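You operate a simulated robot arm through the tools that you are given. There is no shell and no other tool.

You are at the controls of a simulated robot arm. One attempt, no reset.

## Task
Put things in order on the brown-topped red bench. At the end: the green plug from the brown-topped red bench is on the white case; the gold brass elbow from the brown-topped red bench is on the green tin; the black sleeve from the brown-topped red bench stands on top of the brown small carton; the grey module from the brown-topped red bench stands where the black sleeve stood; whatever was shut is shut again. Leave all else as you found it, and nothing knocked over.

It is judged by the outcome, as a careful person would: the job done as asked, and still so three seconds after it is handed in. It fails if anything else is knocked over, pushed out of place, dropped, spilled or broken.

## Robot
A 6-joint arm with a two-finger parallel gripper, fixed in place. Base frame: the origin is on the floor under the middle of its stand, x ahead of it, y to its left, z up; the work surface is at about z = 0.85. Units: m, degrees, N and s.
With the tool pointing down near the work surface it reaches from about 0.36 to 0.76 m from the base axis. Its first joint turns from -66.0 to 66.0 degrees. Payload 2.45 kg.
The tool frame sits at the grasp point between the pads (the TCP): z along the fingers, y along the line on which they close. The tips reach 0.024 m beyond it. The gripper opens to 0.068 m. The fingers are 0.017 m wide and 0.01 m thick; the gripper's body (0.04 by 0.07 m) begins 0.041 m behind the TCP.
Orientation is that of the tool frame in the base frame, as a unit quaternion [w, x, y, z]. With the fingers straight down and closing along the base's y, the tool's x points along the base's -x, its y along +y and its z along -z.

## Interface
- The arm moves only by the tool servo_tool. Its argument "steps" is a list of rows, each a list of 3 entries, a list of its own where there are three numbers: the shift along the tool's x, y, z in m, then the turn, a rotation vector about the tool's x, y, z in degrees, then the finger opening in m, from 0 to 0.068. In form: [[[tx, ty, tz], [wx, wy, wz], jaw], ...]. A call has 1 to 20 rows; each row shifts and turns the commanded pose from where the row before left it, along the tool's axes as they then stand. Each row takes 0.2 s and may step no farther than 0.05 m and 8.6 degrees from the row before; otherwise, or with a gripper value out of range, the whole call is refused. Where a pose cannot be reached the arm comes as near as it can. A force on the tool above 40 N (or 10 N above the force at the start of the call, whichever is more), or a blocked arm, ends the call early, and 0.2 s more pass. Each finger travels about 0.108 m/s and halts on what it meets, pressing with about 31 N; the grip force reading is that of the motor and also rises with nothing between the fingers. The clock runs only during rows and for 0.2 s after the last one: add rows that do not move to give the fingers time. The reply holds the time, the measured pose of the TCP, the force on the tool along the base axes, the opening and the grip force, in the units named above and with some noise, with the torque about the TCP (base axes, N m) and any sound that the robot's microphone picked up.
- Cameras (640 x 400 px; columns grow to the right, rows downward): "scene" is fixed at [0.1824, 0.4251, 1.4631]; the picture's right is [-0.60, -0.80, 0.00], its down [-0.45, 0.34, -0.83] and it looks along [0.66, -0.50, -0.56] (base axes); focal length 354 px, centre (320, 200). "wrist" rides on the gripper at [0.084, 0.011, -0.075] in the tool frame; the picture's right is [-0.13, 0.99, 0.00], its down [-0.60, -0.08, -0.79] and it looks along [-0.79, -0.10, 0.61] (tool axes); focal length 251 px, centre (320, 200). There is no depth. A picture from a camera that has moved, and an enlarged one, comes with that camera's place and axes in the base frame and with its lens.
- grab_frame(camera): a new picture of that camera. It takes no simulated time.
- close_up(camera, box): a new picture of the part [left, top, right, bottom] of that camera's present view, enlarged. It takes no simulated time.
- finish_job(): hands the job in; it is judged then, once.

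Places have to be worked out from the pictures, the camera data and where the tool is seen. Open the gripper and draw the arm clear of the work before you hand the job in, unless the task says otherwise.

The tools are called after ">>>" as name(argument=value, ...) on one line, values as JSON. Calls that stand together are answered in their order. servo_tool: Moves the arm, as the interface text tells. Its arguments: {"type":"object","properties":{"steps":{"type":"array"}},"required":["steps"]} The other tools are called the same way: grab_frame (camera) takes a picture; close_up (camera, box) takes an enlarged picture of a part of a camera's view; finish_job () hands the job in.

At the start:

```text
clock: 0.0
tcp_pos: [0.5022, 0.0103, 1.211]
tool_rot: [0.0, 0.0, 1.0, 0.0]
contact_force: [-0.3, -0.2, -0.1]
ft_torque: [0.01, -0.04, 0.0]
finger_gap: 0.0683
grasp_force: 0.1
```

scene: 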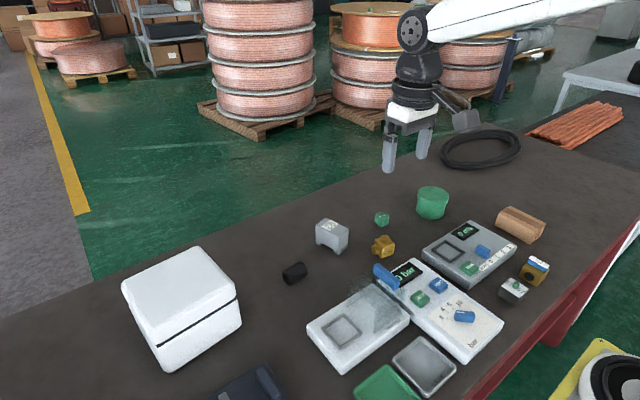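
wrist: 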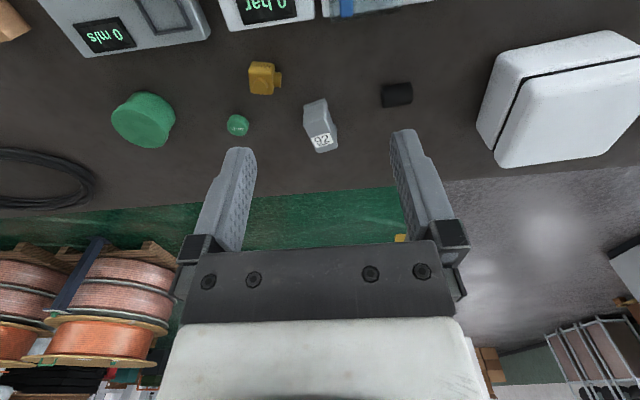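

I start by looking closer at the bench from both cameras to identify the objects and where they stand.

>>> close_up(camera="scene", box=[270, 170, 430, 290])

>>> close_up(camera="scene", box=[400, 170, 560, 310])

>>> close_up(camera="scene", box=[100, 220, 300, 400])

>>> close_up(camera="scene", box=[290, 250, 520, 400])

>>> close_up(camera="wrist", box=[80, 40, 440, 200])

```text
3.33 times, centred on (350, 230) of scene
camera zoom: at [0.1824, 0.4251, 1.4631], right [-0.6, -0.8, 0.0], down [-0.45, 0.34, -0.83], along [0.66, -0.5, -0.56], focal length 1179 px, centre (220, 100)
```

zoom: 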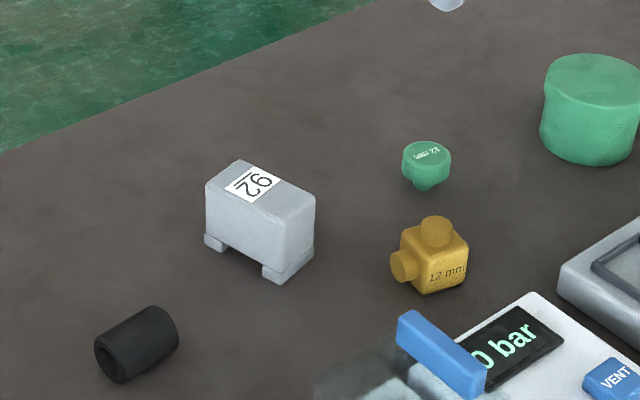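

```text
2.86 times, centred on (480, 240) of scene
camera zoom: at [0.1824, 0.4251, 1.4631], right [-0.6, -0.8, 0.0], down [-0.45, 0.34, -0.83], along [0.66, -0.5, -0.56], focal length 1010 px, centre (-137, 86)
```

zoom: 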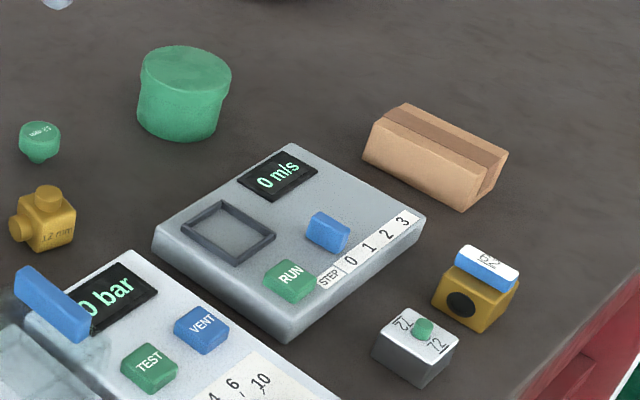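

```text
2.22 times, centred on (200, 310) of scene
camera zoom: at [0.1824, 0.4251, 1.4631], right [-0.6, -0.8, 0.0], down [-0.45, 0.34, -0.83], along [0.66, -0.5, -0.56], focal length 786 px, centre (587, -44)
```

zoom: 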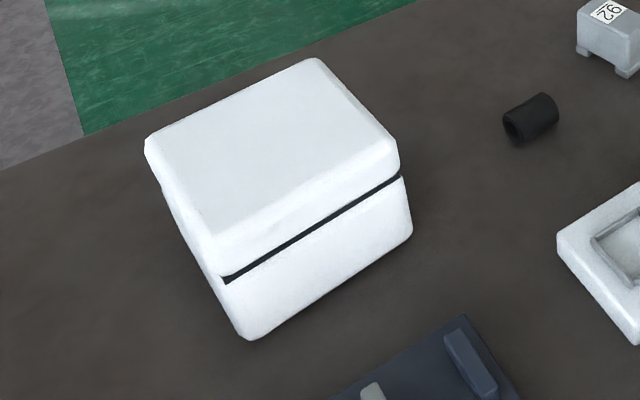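

```text
2.67 times, centred on (405, 325) of scene
camera zoom: at [0.1824, 0.4251, 1.4631], right [-0.6, -0.8, 0.0], down [-0.45, 0.34, -0.83], along [0.66, -0.5, -0.56], focal length 943 px, centre (93, -133)
```

zoom: 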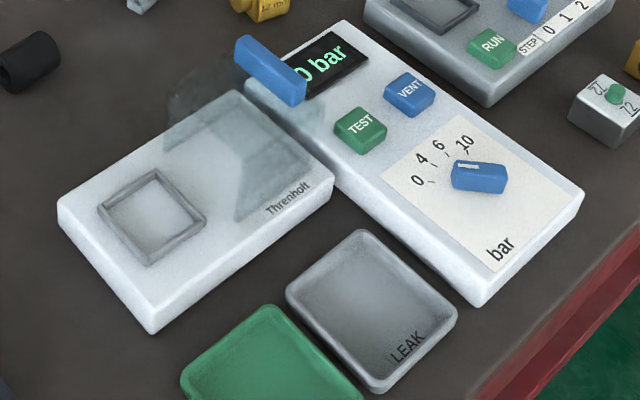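

```text
1.78 times, centred on (260, 120) of wrist
camera zoom: at [0.4172, 0.023, 1.2885], right [0.13, 0.99, 0.0], down [0.6, -0.08, 0.79], along [0.79, -0.1, -0.61], focal length 447 px, centre (427, 342)
```

zoom: 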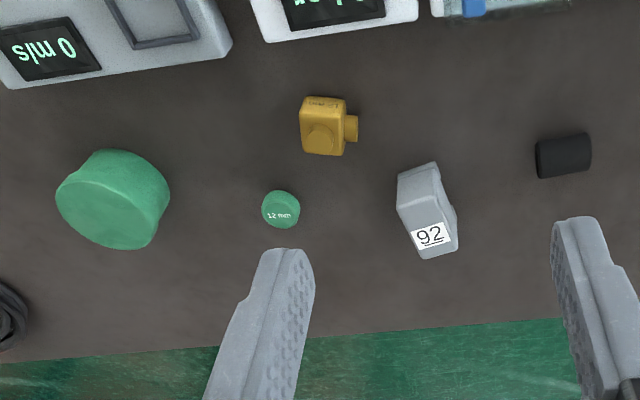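

The bench shows the plug, elbow, module, sleeve, tin, carton and shut white case. I lower the arm to a hover over the middle of the bench so the wrist camera gets a closer view.

>>> servo_tool(steps=[[[0, 0, 0.04], [0, 0, 0], 0.068], [[0, 0, 0.04], [0, 0, 0], 0.068], [[-0.02, 0, 0.04], [0, 0, 0], 0.068], [[-0.03, 0, 0.03], [0, 0, 0], 0.068], [[0, 0, 0], [0, 0, 0], 0.068]])

```text
clock: 1.2
tcp_pos: [0.5529, 0.0091, 1.0644]
tool_rot: [-0.001, -0.001, 1.0, -0.001]
contact_force: [1.3, -0.3, -0.3]
ft_torque: [0.0, -0.02, 0.01]
finger_gap: 0.068
grasp_force: 0.0
```

The arm is at (0.553, 0.009, 1.064). I take wrist pictures from here.

>>> grab_frame(camera="wrist")

>>> close_up(camera="wrist", box=[100, 0, 500, 250])

```text
taken
camera wrist: at [0.4679, 0.0224, 1.141], right [0.13, 0.99, 0.0], down [0.6, -0.08, 0.79], along [0.79, -0.1, -0.61], focal length 251 px, centre (320, 200)
```

wrist: 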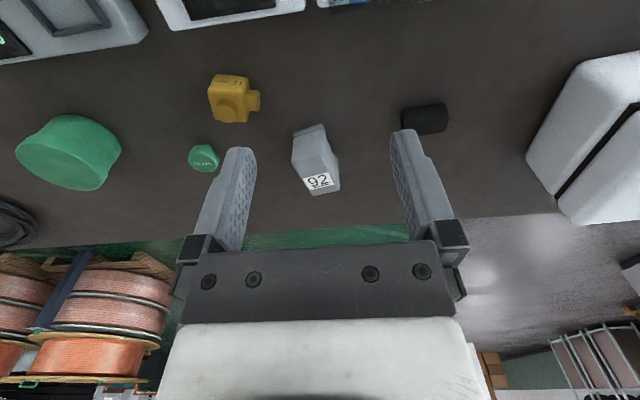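

```text
1.60 times, centred on (300, 125) of wrist
camera zoom: at [0.4679, 0.0224, 1.141], right [0.13, 0.99, 0.0], down [0.6, -0.08, 0.79], along [0.79, -0.1, -0.61], focal length 402 px, centre (352, 320)
```

zoom: 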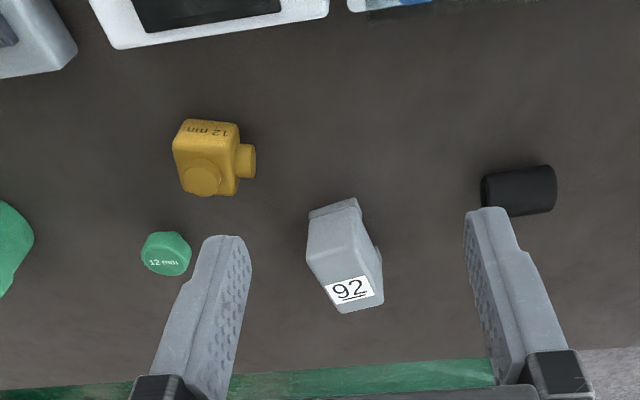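

The wrist view puts the sleeve near (0.676, 0.129) lying along y, with the module, elbow and plug nearby. I now move over to the carton side to inspect it, turning the tool −45° about vertical.

>>> servo_tool(steps=[[[0.0214, -0.0429, 0], [0, 0, 0], 0.068], [[0.0214, -0.0429, 0], [0, 0, 0], 0.068], [[0.0214, -0.0429, 0], [0, 0, 0], 0.068], [[0.0214, -0.0429, 0], [0, 0, 0], 0.068], [[0.0214, -0.0429, 0], [0, 0, 0], 0.068], [[0.0214, -0.0429, 0], [0, 0, 0], 0.068], [[0, 0, 0], [0, 0, 7.5], 0.068], [[0, 0, 0], [0, 0, 7.5], 0.068], [[0, 0, 0], [0, 0, 7.5], 0.068], [[0, 0, 0], [0, 0, 7.5], 0.068], [[0, 0, 0], [0, 0, 7.5], 0.068], [[0, 0, 0], [0, 0, 7.5], 0.068], [[0, 0, 0], [0, 0, 0], 0.068]])

>>> grab_frame(camera="wrist")

```text
clock: 4.0
tcp_pos: [0.4244, -0.248, 1.063]
tool_rot: [-0.001, 0.384, 0.924, -0.001]
contact_force: [0.0, 0.7, 0.0]
ft_torque: [0.01, 0.0, 0.04]
finger_gap: 0.0681
grasp_force: 0.0
```

```text
taken
camera wrist: at [0.3708, -0.1778, 1.1392], right [0.79, 0.61, 0.0], down [0.37, -0.48, 0.79], along [0.48, -0.63, -0.61], focal length 251 px, centre (320, 200)
```

wrist: 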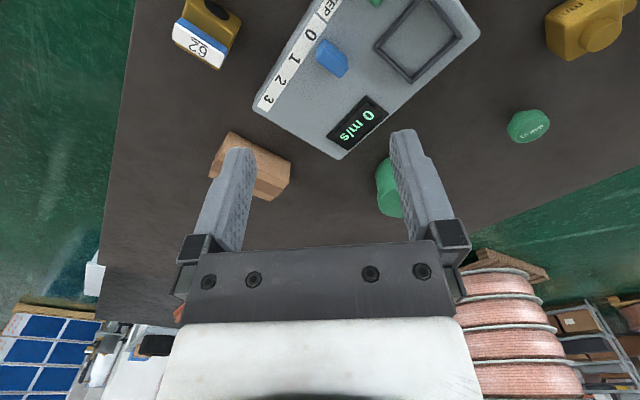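

The carton is partly hidden behind a finger. I shift sideways for a clear view of it.

>>> servo_tool(steps=[[[-0.0165, -0.04, 0], [0, 0, 0], 0.068], [[-0.0165, -0.04, 0], [0, 0, 0], 0.068], [[-0.0165, -0.04, 0], [0, 0, 0], 0.068], [[0, 0, 0], [0, 0, 0], 0.068]])

>>> grab_frame(camera="wrist")

>>> close_up(camera="wrist", box=[220, 40, 460, 190])

>>> close_up(camera="scene", box=[480, 190, 560, 240])

```text
clock: 5.0
tcp_pos: [0.3725, -0.3682, 1.0578]
tool_rot: [0.0, 0.382, 0.924, 0.0]
contact_force: [-0.8, 0.7, -0.5]
ft_torque: [-0.01, -0.02, -0.03]
finger_gap: 0.0679
grasp_force: 0.1
```

```text
taken
camera wrist: at [0.3191, -0.2998, 1.1345], right [0.79, 0.61, 0.0], down [0.37, -0.48, 0.79], along [0.48, -0.63, -0.61], focal length 251 px, centre (320, 200)
```

wrist: 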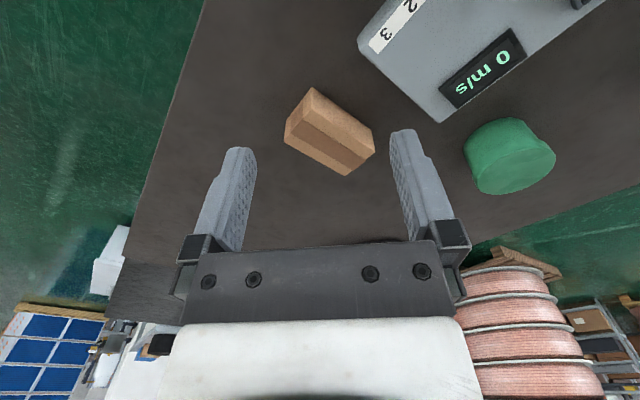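

```text
2.67 times, centred on (340, 115) of wrist
camera zoom: at [0.3191, -0.2998, 1.1345], right [0.79, 0.61, 0.0], down [0.37, -0.48, 0.79], along [0.48, -0.63, -0.61], focal length 670 px, centre (267, 427)
```

zoom: 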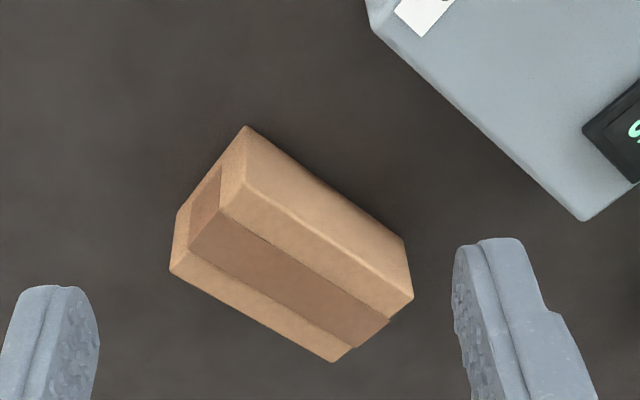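

```text
8.00 times, centred on (520, 215) of scene
camera zoom: at [0.1824, 0.4251, 1.4631], right [-0.6, -0.8, 0.0], down [-0.45, 0.34, -0.83], along [0.66, -0.5, -0.56], focal length 2829 px, centre (-1280, 80)
```

zoom: 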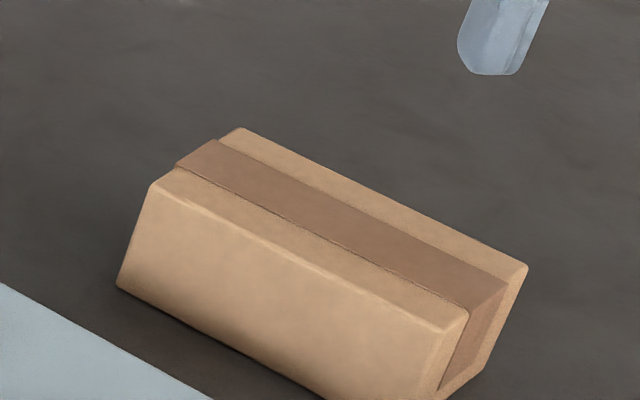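

I take a sharper close-up of the carton to measure its corners.

>>> close_up(camera="wrist", box=[274, 80, 386, 185])

>>> close_up(camera="wrist", box=[440, 90, 580, 210])

```text
3.81 times, centred on (330, 132) of wrist
camera zoom: at [0.3191, -0.2998, 1.1345], right [0.79, 0.61, 0.0], down [0.37, -0.48, 0.79], along [0.48, -0.63, -0.61], focal length 958 px, centre (282, 457)
```

zoom: 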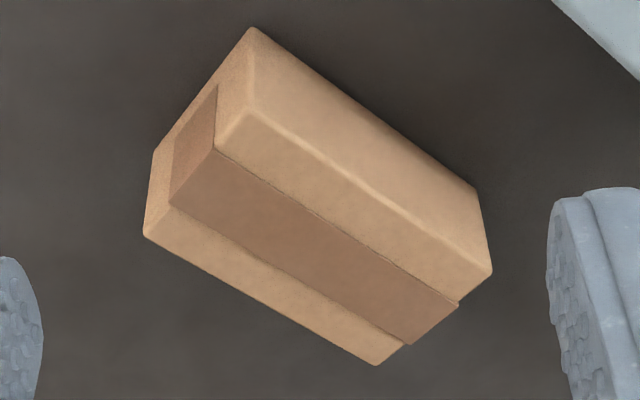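

```text
3.33 times, centred on (510, 150) of wrist
camera zoom: at [0.3191, -0.2998, 1.1345], right [0.79, 0.61, 0.0], down [0.37, -0.48, 0.79], along [0.48, -0.63, -0.61], focal length 838 px, centre (-313, 367)
```

zoom: 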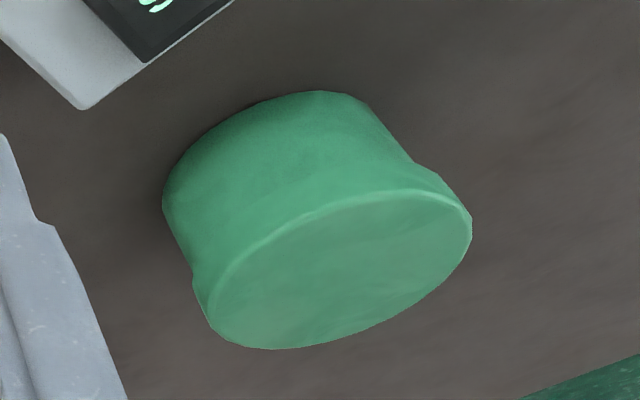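

The carton is about x 0.405–0.503, y −0.481–−0.425 with a flat top at z ≈ 0.897 (tape strip along the middle). Next I turn the tool back and fly to a hover next to the sleeve.

>>> servo_tool(steps=[[[0, 0, 0], [0, 0, -7.5], 0.068], [[0, 0, 0], [0, 0, -7.5], 0.068], [[0, 0, 0], [0, 0, -7.5], 0.068], [[0, 0, 0], [0, 0, -7.5], 0.068], [[0, 0, 0], [0, 0, -7.5], 0.068], [[0, 0, 0], [0, 0, -7.4], 0.068], [[-0.0206, 0.0411, 0.0025], [0, 0, 0], 0.068], [[-0.0206, 0.0411, 0.0025], [0, 0, 0], 0.068], [[-0.0206, 0.0411, 0.0025], [0, 0, 0], 0.068], [[-0.0206, 0.0411, 0.0025], [0, 0, 0], 0.068], [[-0.0206, 0.0411, 0.0025], [0, 0, 0], 0.068], [[-0.0206, 0.0411, 0.0025], [0, 0, 0], 0.068], [[-0.0206, 0.0411, 0.0025], [0, 0, 0], 0.068], [[-0.0206, 0.0411, 0.0025], [0, 0, 0], 0.068], [[-0.0206, 0.0411, 0.0025], [0, 0, 0], 0.068], [[-0.0206, 0.0411, 0.0025], [0, 0, 0], 0.068], [[-0.0206, 0.0411, 0.0025], [0, 0, 0], 0.068], [[-0.0206, 0.0411, 0.0025], [0, 0, 0], 0.068], [[0, 0, 0], [0, 0, 0], 0.068]])

>>> grab_frame(camera="wrist")

>>> close_up(camera="wrist", box=[250, 0, 410, 120])

>>> close_up(camera="scene", box=[260, 240, 340, 300])

```text
clock: 9.0
tcp_pos: [0.6204, 0.124, 1.0312]
tool_rot: [0.0, 0.002, 1.0, 0.0]
contact_force: [0.6, -0.4, 0.1]
ft_torque: [0.0, 0.02, 0.01]
finger_gap: 0.0677
grasp_force: 0.1
```

```text
taken
camera wrist: at [0.5359, 0.137, 1.109], right [0.13, 0.99, 0.0], down [0.6, -0.08, 0.79], along [0.79, -0.1, -0.61], focal length 251 px, centre (320, 200)
```

wrist: 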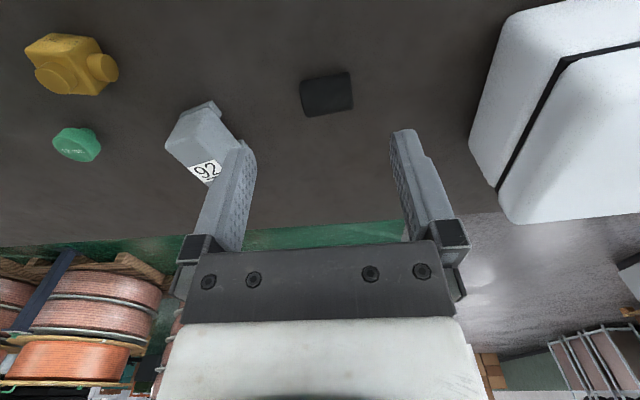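

```text
3.33 times, centred on (330, 60) of wrist
camera zoom: at [0.5359, 0.137, 1.109], right [0.13, 0.99, 0.0], down [0.6, -0.08, 0.79], along [0.79, -0.1, -0.61], focal length 838 px, centre (287, 667)
```

zoom: 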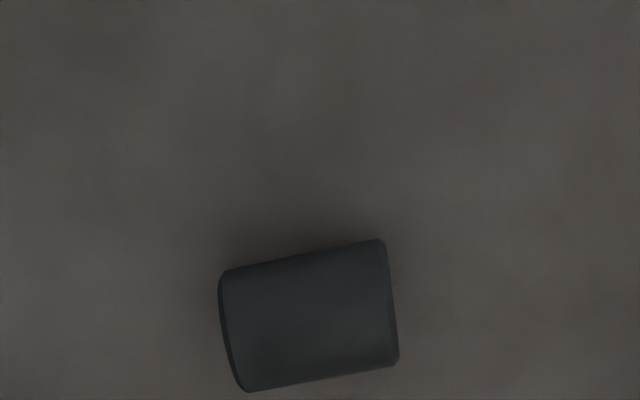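

```text
6.67 times, centred on (300, 270) of scene
camera zoom: at [0.1824, 0.4252, 1.4631], right [-0.6, -0.8, 0.0], down [-0.45, 0.34, -0.83], along [0.66, -0.5, -0.56], focal length 2358 px, centre (453, -267)
```

zoom: 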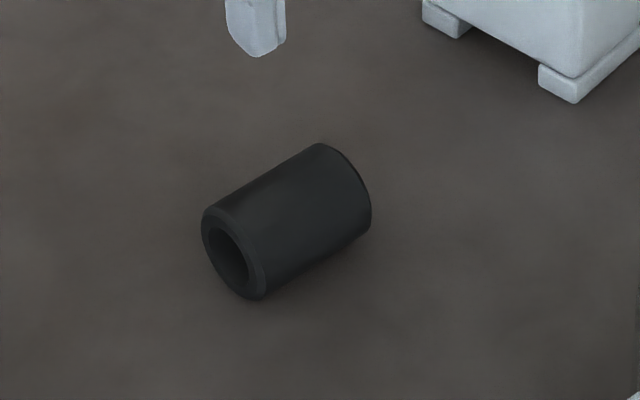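

The sleeve measures about 0.034 m in diameter and 0.047 m long, its centre near (0.676, 0.126), its axis about 4–5° off base y. I move over it, fingers spanning its ends, and stop just above it to check.

>>> servo_tool(steps=[[[-0.0185, 0.001, 0.03], [0, 0, 0], 0.068], [[-0.0185, 0.001, 0.03], [0, 0, 0], 0.068], [[-0.0186, 0.001, 0.03], [0, 0, -4.8], 0.068], [[0, 0, 0], [0, 0, 0], 0.068], [[0, 0, 0], [0, 0, 0], 0.068]])

>>> close_up(camera="wrist", box=[200, 20, 440, 170])

>>> close_up(camera="scene", box=[240, 210, 360, 300])

```text
clock: 10.2
tcp_pos: [0.6786, 0.1312, 0.9436]
tool_rot: [0.0, -0.041, 0.999, 0.0]
contact_force: [0.3, 0.5, 0.4]
ft_torque: [0.03, 0.0, -0.01]
finger_gap: 0.0681
grasp_force: 0.0
```

```text
2.67 times, centred on (320, 95) of wrist
camera zoom: at [0.5927, 0.1367, 1.0202], right [0.05, 1.0, 0.0], down [0.61, -0.03, 0.79], along [0.79, -0.04, -0.61], focal length 670 px, centre (320, 480)
```

zoom: 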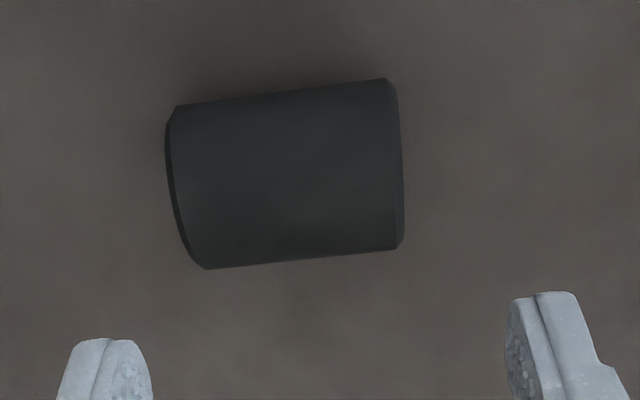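

```text
4.44 times, centred on (300, 255) of scene
camera zoom: at [0.1824, 0.4251, 1.4631], right [-0.6, -0.8, 0.0], down [-0.45, 0.34, -0.83], along [0.66, -0.5, -0.56], focal length 1572 px, centre (409, -44)
```

zoom: 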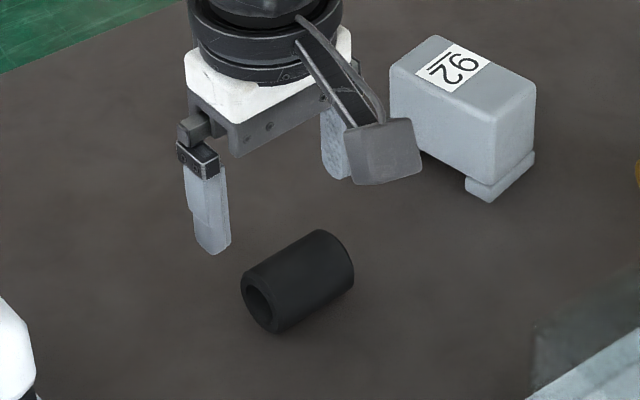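

The yaw matches the sleeve axis; the tool is about 4 mm too far in x and 5 mm in y. I correct this and go down to just above the sleeve to check the finger clearance.

>>> servo_tool(steps=[[[0.0042, -0.0045, 0.0], [0, 0, 0], 0.068], [[0, 0, 0.015], [0, 0, 0], 0.068], [[0, 0, 0.013], [0, 0, 0], 0.068], [[0, 0, 0], [0, 0, 0], 0.068], [[0, 0, 0], [0, 0, 0], 0.068]])

>>> close_up(camera="wrist", box=[200, 40, 440, 190])

>>> close_up(camera="scene", box=[240, 210, 360, 300])

```text
clock: 11.4
tcp_pos: [0.673, 0.1245, 0.9145]
tool_rot: [0.0, -0.041, 0.999, 0.0]
contact_force: [0.3, -0.7, 1.0]
ft_torque: [0.02, 0.01, 0.02]
finger_gap: 0.0679
grasp_force: 0.0
```

```text
2.67 times, centred on (320, 115) of wrist
camera zoom: at [0.5872, 0.1304, 0.9912], right [0.05, 1.0, 0.0], down [0.61, -0.03, 0.79], along [0.79, -0.04, -0.61], focal length 670 px, centre (320, 427)
```

zoom: 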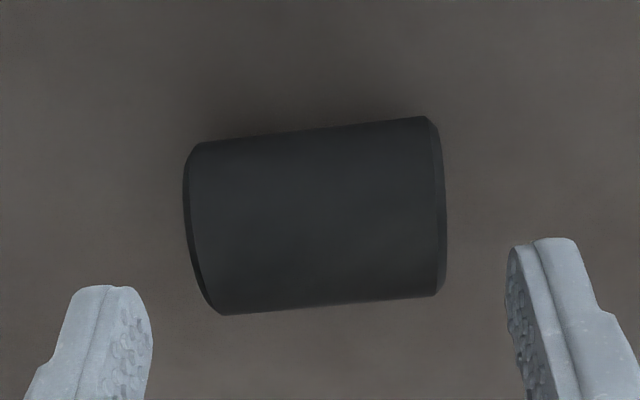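

```text
4.44 times, centred on (300, 255) of scene
camera zoom: at [0.1824, 0.4251, 1.4631], right [-0.6, -0.8, 0.0], down [-0.45, 0.34, -0.83], along [0.66, -0.5, -0.56], focal length 1572 px, centre (409, -44)
```

zoom: 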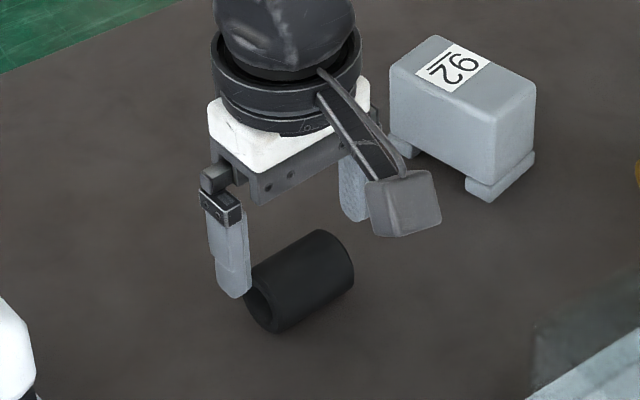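

The sleeve centre is at about (0.675, 0.126), well between the fingers. I go down so the tips stop about 4 mm above the bench, then close on the ends.

>>> servo_tool(steps=[[[-0.0018, 0.0014, 0.01], [0, 0, 0], 0.068], [[0, 0, 0.013], [0, 0, 0], 0.068], [[0, 0, 0.012], [0, 0, 0], 0.068], [[0, 0, 0], [0, 0, 0], 0.068], [[0, 0, 0], [0, 0, 0], 0.068]])

>>> close_up(camera="wrist", box=[200, 40, 440, 190])

>>> close_up(camera="scene", box=[240, 210, 360, 300])

```text
clock: 12.6
tcp_pos: [0.6741, 0.1265, 0.8787]
tool_rot: [0.0, -0.041, 0.999, 0.0]
contact_force: [0.8, 0.4, -0.7]
ft_torque: [0.01, -0.01, -0.03]
finger_gap: 0.0678
grasp_force: 0.0
```

```text
2.67 times, centred on (320, 115) of wrist
camera zoom: at [0.5882, 0.1324, 0.9554], right [0.05, 1.0, 0.0], down [0.61, -0.03, 0.79], along [0.79, -0.04, -0.61], focal length 670 px, centre (320, 427)
```

zoom: 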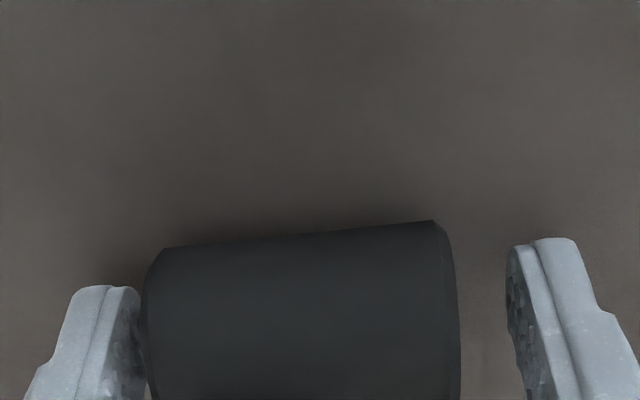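

```text
4.44 times, centred on (300, 255) of scene
camera zoom: at [0.1824, 0.4251, 1.4631], right [-0.6, -0.8, 0.0], down [-0.45, 0.34, -0.83], along [0.66, -0.5, -0.56], focal length 1572 px, centre (409, -44)
```

zoom: 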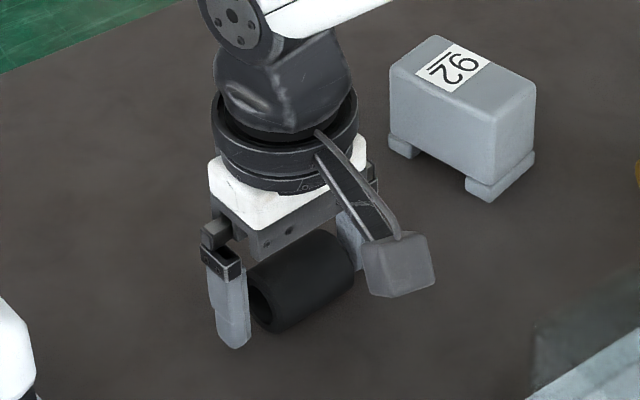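

The left finger is nearly touching while the right has a gap, so I shift 3 mm toward −y and then close.

>>> servo_tool(steps=[[[0, -0.003, 0], [0, 0, 0], 0.068], [[0, 0, 0], [0, 0, 0], 0.06], [[0, 0, 0], [0, 0, 0], 0.052], [[0, 0, 0], [0, 0, 0], 0.044], [[0, 0, 0], [0, 0, 0], 0.036], [[0, 0, 0], [0, 0, 0], 0.03], [[0, 0, 0], [0, 0, 0], 0.03]])

>>> grab_frame(camera="wrist")

>>> close_up(camera="scene", box=[240, 210, 360, 300])

```text
clock: 14.2
tcp_pos: [0.6755, 0.1247, 0.8791]
tool_rot: [0.0, -0.041, 0.999, 0.0]
contact_force: [-0.3, -0.4, 0.2]
ft_torque: [0.0, -0.06, 0.03]
finger_gap: 0.049
grasp_force: 31.0
```

```text
taken
camera wrist: at [0.5895, 0.1295, 0.956], right [0.05, 1.0, 0.0], down [0.61, -0.03, 0.79], along [0.79, -0.04, -0.61], focal length 251 px, centre (320, 200)
```

wrist: 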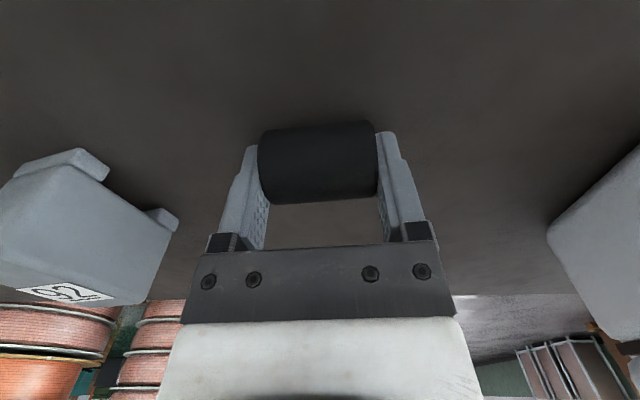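

```text
4.44 times, centred on (300, 255) of scene
camera zoom: at [0.1824, 0.4251, 1.4631], right [-0.6, -0.8, 0.0], down [-0.45, 0.34, -0.83], along [0.66, -0.5, -0.56], focal length 1572 px, centre (409, -44)
```

zoom: 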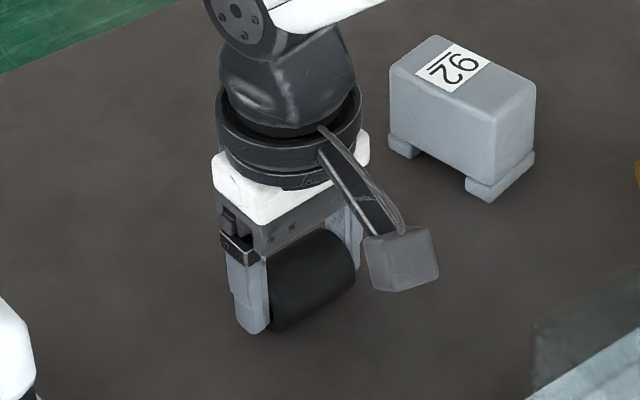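

The sleeve is gripped (gap 0.049, 31 N) at (0.6755, 0.1247), which I note as its standing place. I lift it gently and check.

>>> servo_tool(steps=[[[0, 0, -0.01], [0, 0, 0], 0.03], [[0, 0, -0.02], [0, 0, 0], 0.03], [[0, 0, -0.04], [0, 0, 0], 0.03], [[0, 0, -0.04], [0, 0, 0], 0.03], [[0, 0, -0.04], [0, 0, 0], 0.03], [[0, 0, 0], [0, 0, 4.7], 0.03], [[0, 0, 0], [0, 0, 0], 0.03]])

>>> grab_frame(camera="wrist")

>>> grab_frame(camera="scene")

```text
clock: 15.8
tcp_pos: [0.6765, 0.123, 1.0275]
tool_rot: [0.0, 0.002, 1.0, 0.0]
contact_force: [-1.2, 0.0, -0.5]
ft_torque: [0.01, -0.02, 0.01]
finger_gap: 0.0488
grasp_force: 31.3
```

```text
taken
camera wrist: at [0.5907, 0.1346, 1.1042], right [0.13, 0.99, 0.0], down [0.6, -0.08, 0.79], along [0.79, -0.1, -0.61], focal length 251 px, centre (320, 200)
```

wrist: 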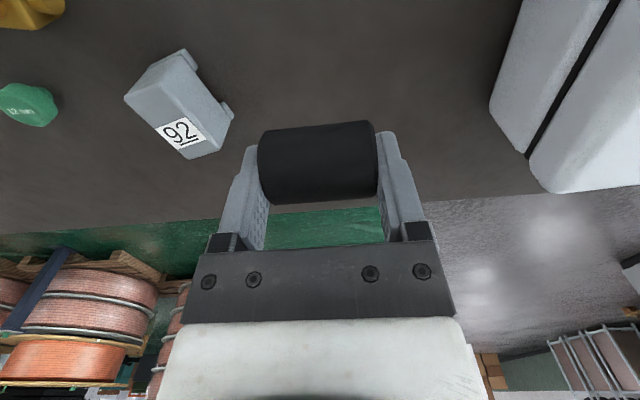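

```text
taken
```

scene: 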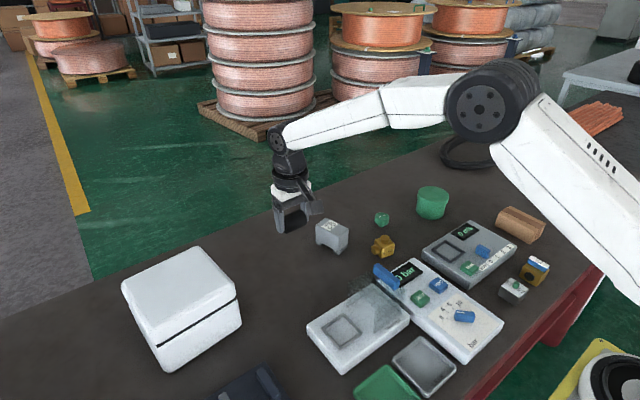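

The sleeve hangs level between the fingers. I carry it at z ≈ 1.03 across to above the carton centre (0.4545, −0.453).

>>> servo_tool(steps=[[[0.0171, -0.0443, 0], [0, 0, 0], 0.03], [[0.0171, -0.0443, 0], [0, 0, 0], 0.03], [[0.0171, -0.0443, 0], [0, 0, 0], 0.03], [[0.0171, -0.0443, 0], [0, 0, 0], 0.03], [[0.0171, -0.0443, 0], [0, 0, 0], 0.03], [[0.0171, -0.0443, 0], [0, 0, 0], 0.03], [[0.0171, -0.0443, 0], [0, 0, 0], 0.03], [[0.0171, -0.0443, 0], [0, 0, 0], 0.03], [[0.0171, -0.0443, 0], [0, 0, 0], 0.03], [[0.0171, -0.0443, 0], [0, 0, 0], 0.03], [[0.0171, -0.0443, 0], [0, 0, 0], 0.03], [[0.0171, -0.0443, 0], [0, 0, 0], 0.03], [[0.0171, -0.0443, 0], [0, 0, 0], 0.03], [[0, 0, 0], [0, 0, 0], 0.03], [[0, 0, 0], [0, 0, 0], 0.03]])

>>> grab_frame(camera="wrist")

>>> grab_frame(camera="scene")

```text
clock: 19.0
tcp_pos: [0.4558, -0.4529, 1.0245]
tool_rot: [0.001, 0.0, 1.0, 0.0]
contact_force: [-0.2, 0.6, -0.2]
ft_torque: [0.03, -0.04, 0.02]
finger_gap: 0.0489
grasp_force: 31.2
```

```text
taken
camera wrist: at [0.37, -0.4406, 1.1005], right [0.13, 0.99, 0.0], down [0.6, -0.08, 0.79], along [0.79, -0.1, -0.61], focal length 251 px, centre (320, 200)
```

wrist: 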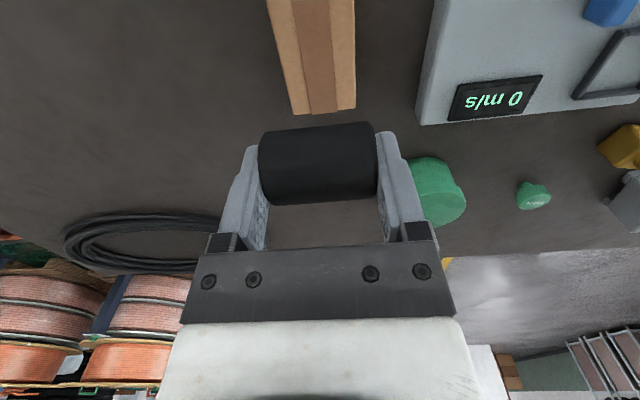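

```text
taken
```

scene: 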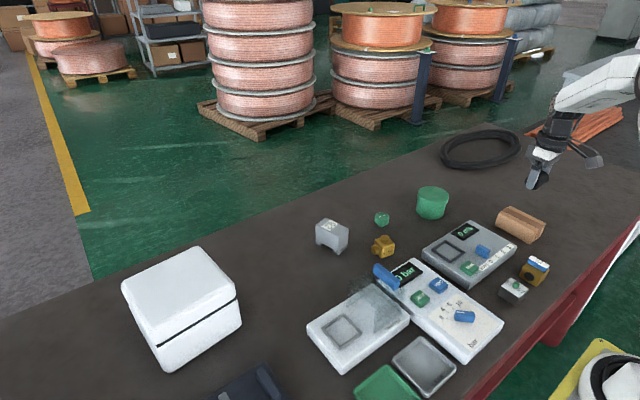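

The tool is over the carton; the wrist view confirms the carton's centre line at y ≈ −0.452. I lower to about 1 cm above contact.

>>> servo_tool(steps=[[[0, 0, 0.03], [0, 0, 0], 0.03], [[0, 0, 0.03], [0, 0, 0], 0.03], [[0, 0, 0.025], [0, 0, 0], 0.03], [[0, 0, 0], [0, 0, 0], 0.03], [[0, 0, 0], [0, 0, 0], 0.03]])

>>> close_up(camera="wrist", box=[200, 0, 440, 220])

>>> close_up(camera="scene", box=[470, 150, 590, 250])

```text
clock: 20.2
tcp_pos: [0.4542, -0.4533, 0.9434]
tool_rot: [-0.001, 0.0, 1.0, 0.0]
contact_force: [-0.2, -0.4, 0.1]
ft_torque: [-0.01, 0.01, 0.01]
finger_gap: 0.049
grasp_force: 31.3
```

```text
1.82 times, centred on (320, 110) of wrist
camera zoom: at [0.3686, -0.4411, 1.0197], right [0.13, 0.99, 0.0], down [0.6, -0.08, 0.79], along [0.79, -0.1, -0.61], focal length 457 px, centre (320, 364)
```

zoom: 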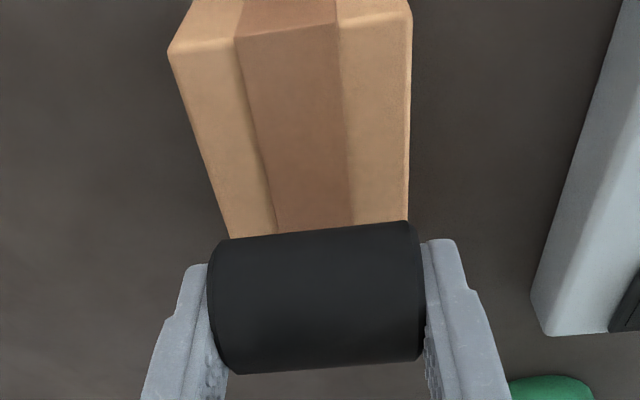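

```text
4.00 times, centred on (530, 200) of scene
camera zoom: at [0.1824, 0.4251, 1.4631], right [-0.6, -0.8, 0.0], down [-0.45, 0.34, -0.83], along [0.66, -0.5, -0.56], focal length 1415 px, centre (-520, 200)
```

zoom: 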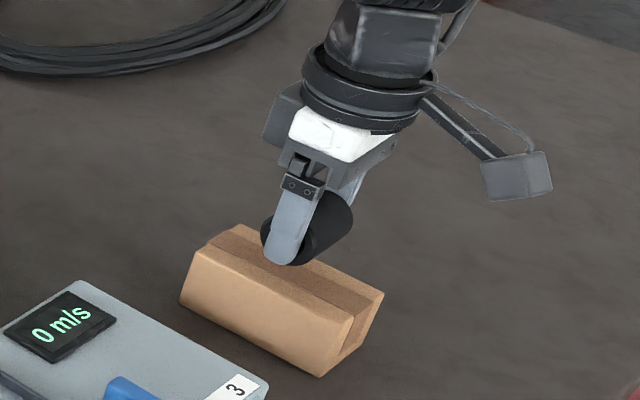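

The sleeve is centred above the carton with about 1.5 cm to go. I lower in small steps, watching the force.

>>> servo_tool(steps=[[[0, 0, 0.005], [0, 0, 0], 0.03], [[0, 0, 0.004], [0, 0, 0], 0.03], [[0, 0, 0.003], [0, 0, 0], 0.03], [[0, 0, 0], [0, 0, 0], 0.03]])

>>> close_up(camera="scene", box=[490, 180, 570, 240])

```text
clock: 21.2
tcp_pos: [0.4545, -0.4524, 0.9318]
tool_rot: [0.0, 0.0, 1.0, 0.0]
contact_force: [0.1, -0.4, -0.6]
ft_torque: [0.01, 0.0, -0.03]
finger_gap: 0.0489
grasp_force: 31.5
```

```text
6.67 times, centred on (530, 210) of scene
camera zoom: at [0.1824, 0.4251, 1.4631], right [-0.6, -0.8, 0.0], down [-0.45, 0.34, -0.83], along [0.66, -0.5, -0.56], focal length 2358 px, centre (-1080, 133)
```

zoom: 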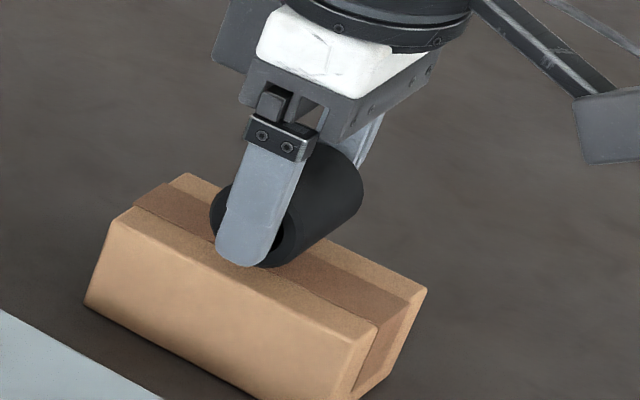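

No contact yet at z = 0.932. I continue down in 2 mm increments.

>>> servo_tool(steps=[[[0, 0, 0.002], [0, 0, 0], 0.03], [[0, 0, 0.002], [0, 0, 0], 0.03], [[0, 0, 0], [0, 0, 0], 0.03]])

```text
clock: 22.0
tcp_pos: [0.4538, -0.4536, 0.9268]
tool_rot: [0.0, 0.0, 1.0, -0.001]
contact_force: [-0.8, -0.5, -0.2]
ft_torque: [0.01, 0.01, 0.02]
finger_gap: 0.0487
grasp_force: 31.0
```

Still no contact force at z = 0.927; one more small step down.

>>> servo_tool(steps=[[[0, 0, 0.0015], [0, 0, 0], 0.03], [[0, 0, 0], [0, 0, 0], 0.03]])

>>> close_up(camera="scene", box=[490, 180, 570, 240])

```text
clock: 22.6
tcp_pos: [0.4546, -0.4523, 0.9258]
tool_rot: [0.0, 0.0, 1.0, -0.001]
contact_force: [0.5, 0.5, -0.4]
ft_torque: [-0.01, -0.01, -0.01]
finger_gap: 0.049
grasp_force: 30.7
```

```text
6.67 times, centred on (530, 210) of scene
camera zoom: at [0.1824, 0.4251, 1.4631], right [-0.6, -0.8, 0.0], down [-0.45, 0.34, -0.83], along [0.66, -0.5, -0.56], focal length 2358 px, centre (-1080, 133)
```

zoom: 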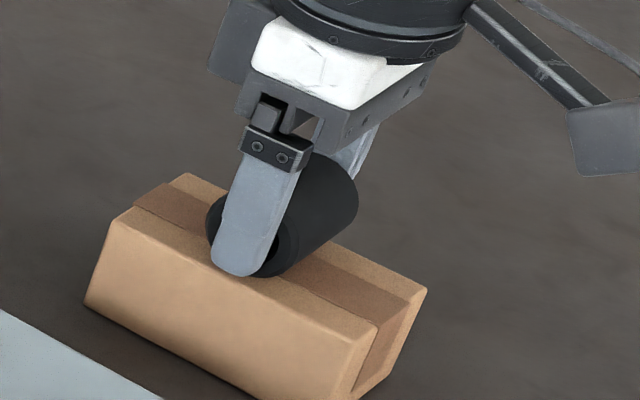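

Still no load on the tool; I keep lowering in 1.5 mm steps.

>>> servo_tool(steps=[[[0, 0, 0.0015], [0, 0, 0], 0.03], [[0, 0, 0], [0, 0, 0], 0.03]])

```text
clock: 23.2
tcp_pos: [0.4554, -0.452, 0.9251]
tool_rot: [0.0, 0.0, 1.0, 0.001]
contact_force: [0.1, -0.5, -1.0]
ft_torque: [-0.01, -0.01, 0.01]
finger_gap: 0.0489
grasp_force: 30.7
```

>>> servo_tool(steps=[[[0, 0, 0.0015], [0, 0, 0], 0.03], [[0, 0, 0], [0, 0, 0], 0.03]])

>>> close_up(camera="scene", box=[500, 190, 560, 230])

>>> grab_frame(camera="wrist")

```text
clock: 23.8
tcp_pos: [0.4546, -0.4518, 0.9244]
tool_rot: [0.0, 0.0, 1.0, 0.0]
contact_force: [0.7, 1.7, 4.2]
ft_torque: [0.09, -0.05, 0.02]
finger_gap: 0.0486
grasp_force: 31.0
```

```text
10.00 times, centred on (530, 210) of scene
camera zoom: at [0.1824, 0.4252, 1.4631], right [-0.6, -0.8, 0.0], down [-0.45, 0.34, -0.83], along [0.66, -0.5, -0.56], focal length 3537 px, centre (-1780, 100)
```

zoom: 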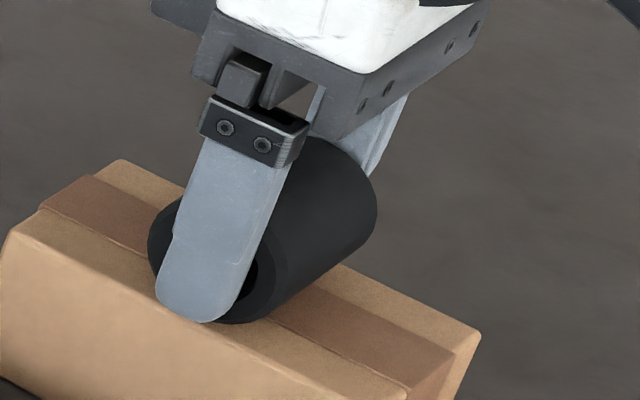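

```text
taken
camera wrist: at [0.3685, -0.4408, 1.0004], right [0.13, 0.99, 0.0], down [0.6, -0.08, 0.79], along [0.79, -0.1, -0.61], focal length 251 px, centre (320, 200)
```

wrist: 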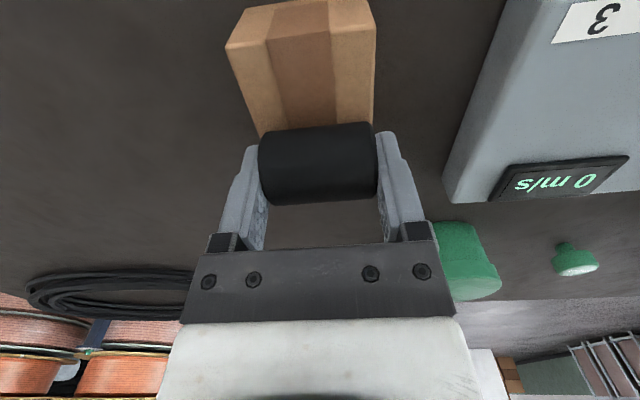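

Contact is felt (about 4 N upward), so the sleeve rests on the carton. I open slowly and stay still.

>>> servo_tool(steps=[[[0, 0, 0], [0, 0, 0], 0.05], [[0, 0, 0], [0, 0, 0], 0.055], [[0, 0, 0], [0, 0, 0], 0.062], [[0, 0, 0], [0, 0, 0], 0.068], [[0, 0, 0], [0, 0, 0], 0.068]])

>>> close_up(camera="scene", box=[500, 190, 560, 230])

>>> grab_frame(camera="wrist")

```text
clock: 25.0
tcp_pos: [0.4541, -0.453, 0.9228]
tool_rot: [0.0, 0.0, 1.0, -0.001]
contact_force: [0.1, -0.6, 0.2]
ft_torque: [0.0, -0.01, 0.0]
finger_gap: 0.068
grasp_force: 0.1
```

```text
10.00 times, centred on (530, 210) of scene
camera zoom: at [0.1824, 0.4251, 1.4631], right [-0.6, -0.8, 0.0], down [-0.45, 0.34, -0.83], along [0.66, -0.5, -0.56], focal length 3537 px, centre (-1780, 100)
```

zoom: 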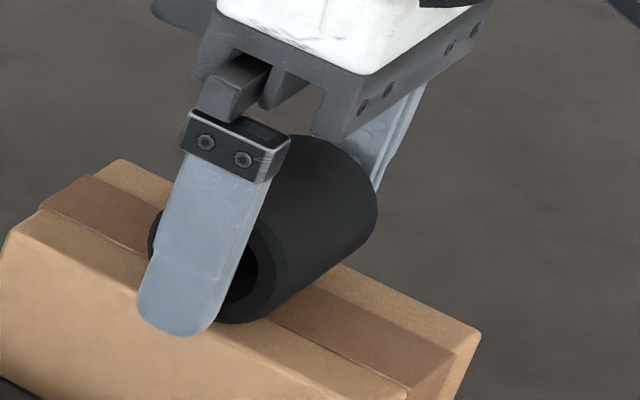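

```text
taken
camera wrist: at [0.3683, -0.4408, 1.0001], right [0.13, 0.99, 0.0], down [0.6, -0.08, 0.79], along [0.79, -0.1, -0.61], focal length 251 px, centre (320, 200)
```

wrist: 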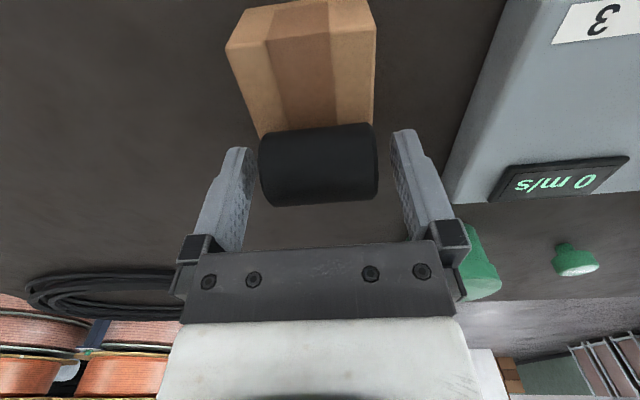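

The sleeve rests on the carton and did not shift on release. I raise the tool straight up, slowly at first, and check that it stays put.

>>> servo_tool(steps=[[[0, 0, -0.01], [0, 0, 0], 0.068], [[0, 0, -0.02], [0, 0, 0], 0.068], [[0, 0, -0.03], [0, 0, 0], 0.068], [[0, 0, -0.04], [0, 0, 0], 0.068], [[0, 0, -0.02], [0, 0, 0], 0.068], [[0, 0, 0], [0, 0, 0], 0.068]])

>>> close_up(camera="scene", box=[490, 180, 570, 240])

>>> grab_frame(camera="wrist")

```text
clock: 26.4
tcp_pos: [0.4534, -0.4538, 1.044]
tool_rot: [0.0, 0.0, 1.0, -0.001]
contact_force: [-0.1, 0.8, -0.2]
ft_torque: [0.0, -0.01, 0.0]
finger_gap: 0.0681
grasp_force: 0.0
```

```text
6.67 times, centred on (530, 210) of scene
camera zoom: at [0.1824, 0.4252, 1.4631], right [-0.6, -0.8, 0.0], down [-0.45, 0.34, -0.83], along [0.66, -0.5, -0.56], focal length 2358 px, centre (-1080, 133)
```

zoom: 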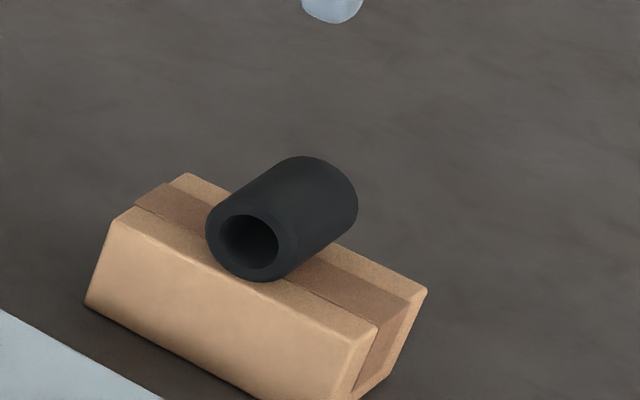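

```text
taken
camera wrist: at [0.3685, -0.442, 1.1212], right [0.13, 0.99, 0.0], down [0.6, -0.08, 0.79], along [0.79, -0.1, -0.61], focal length 251 px, centre (320, 200)
```

wrist: 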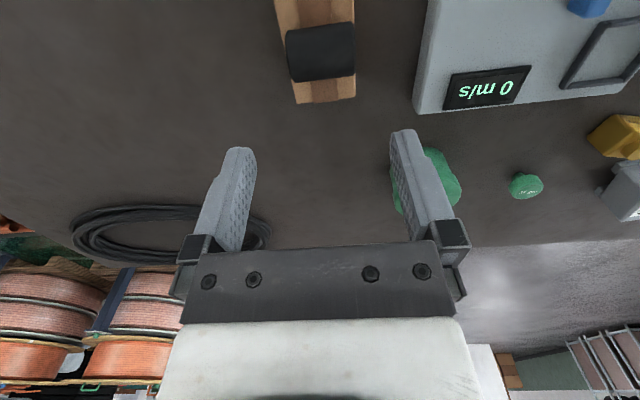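

The sleeve sits steady on the carton. Next I fly to a hover in front of the grey module for a closer look.

>>> servo_tool(steps=[[[-0.0197, 0.0404, 0.0014], [0, 0, 0], 0.068], [[-0.0197, 0.0404, 0.0014], [0, 0, 0], 0.068], [[-0.0197, 0.0404, 0.0014], [0, 0, 0], 0.068], [[-0.0197, 0.0404, 0.0014], [0, 0, 0], 0.068], [[-0.0197, 0.0404, 0.0014], [0, 0, 0], 0.068], [[-0.0197, 0.0404, 0.0014], [0, 0, 0], 0.068], [[-0.0197, 0.0404, 0.0014], [0, 0, 0], 0.068], [[-0.0197, 0.0404, 0.0014], [0, 0, 0], 0.068], [[-0.0197, 0.0404, 0.0014], [0, 0, 0], 0.068], [[-0.0197, 0.0404, 0.0014], [0, 0, 0], 0.068], [[0, 0, 0], [0, 0, 0], 0.068]])

>>> grab_frame(camera="wrist")

>>> close_up(camera="wrist", box=[230, 20, 410, 160])

>>> close_up(camera="scene", box=[490, 180, 570, 240])

>>> close_up(camera="scene", box=[300, 200, 380, 260])

```text
clock: 28.8
tcp_pos: [0.651, -0.0473, 1.028]
tool_rot: [0.0, 0.0, 1.0, 0.0]
contact_force: [-0.6, -0.1, 0.0]
ft_torque: [0.02, -0.02, 0.02]
finger_gap: 0.068
grasp_force: 0.2
```

```text
taken
camera wrist: at [0.565, -0.0342, 1.1048], right [0.13, 0.99, 0.0], down [0.6, -0.08, 0.79], along [0.79, -0.1, -0.61], focal length 251 px, centre (320, 200)
```

wrist: 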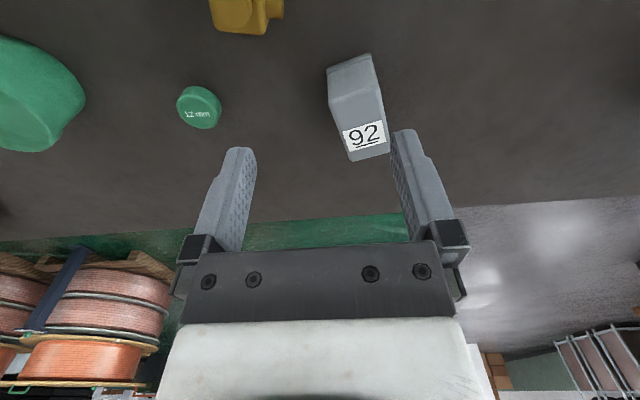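

```text
2.86 times, centred on (320, 90) of wrist
camera zoom: at [0.565, -0.0342, 1.1048], right [0.13, 0.99, 0.0], down [0.6, -0.08, 0.79], along [0.79, -0.1, -0.61], focal length 718 px, centre (320, 514)
```

zoom: 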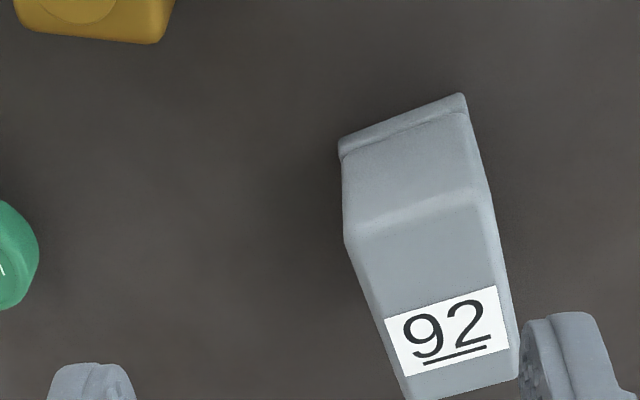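

```text
6.67 times, centred on (530, 210) of scene
camera zoom: at [0.1824, 0.4252, 1.4631], right [-0.6, -0.8, 0.0], down [-0.45, 0.34, -0.83], along [0.66, -0.5, -0.56], focal length 2358 px, centre (-1080, 133)
```

zoom: 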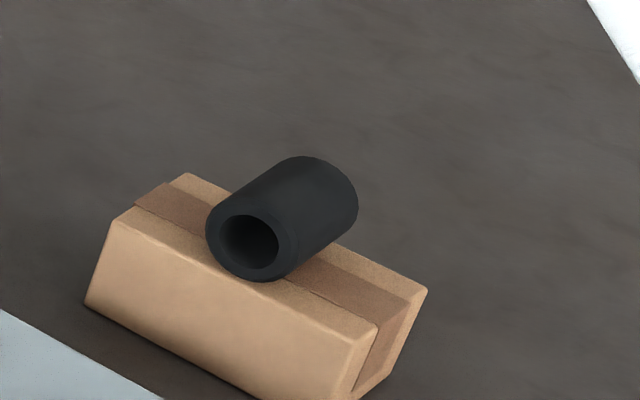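

```text
6.67 times, centred on (340, 230) of scene
camera zoom: at [0.1824, 0.4252, 1.4631], right [-0.6, -0.8, 0.0], down [-0.45, 0.34, -0.83], along [0.66, -0.5, -0.56], focal length 2358 px, centre (187, 0)
```

zoom: 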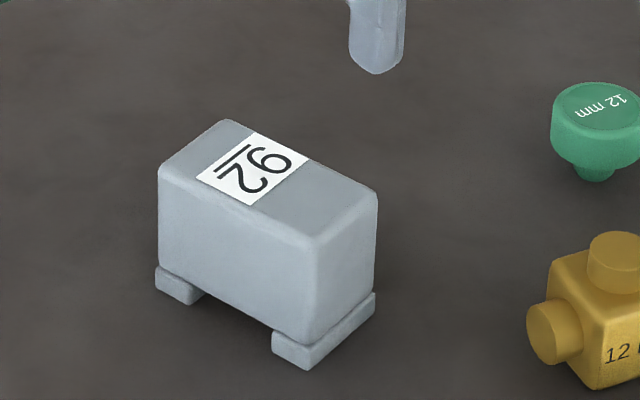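

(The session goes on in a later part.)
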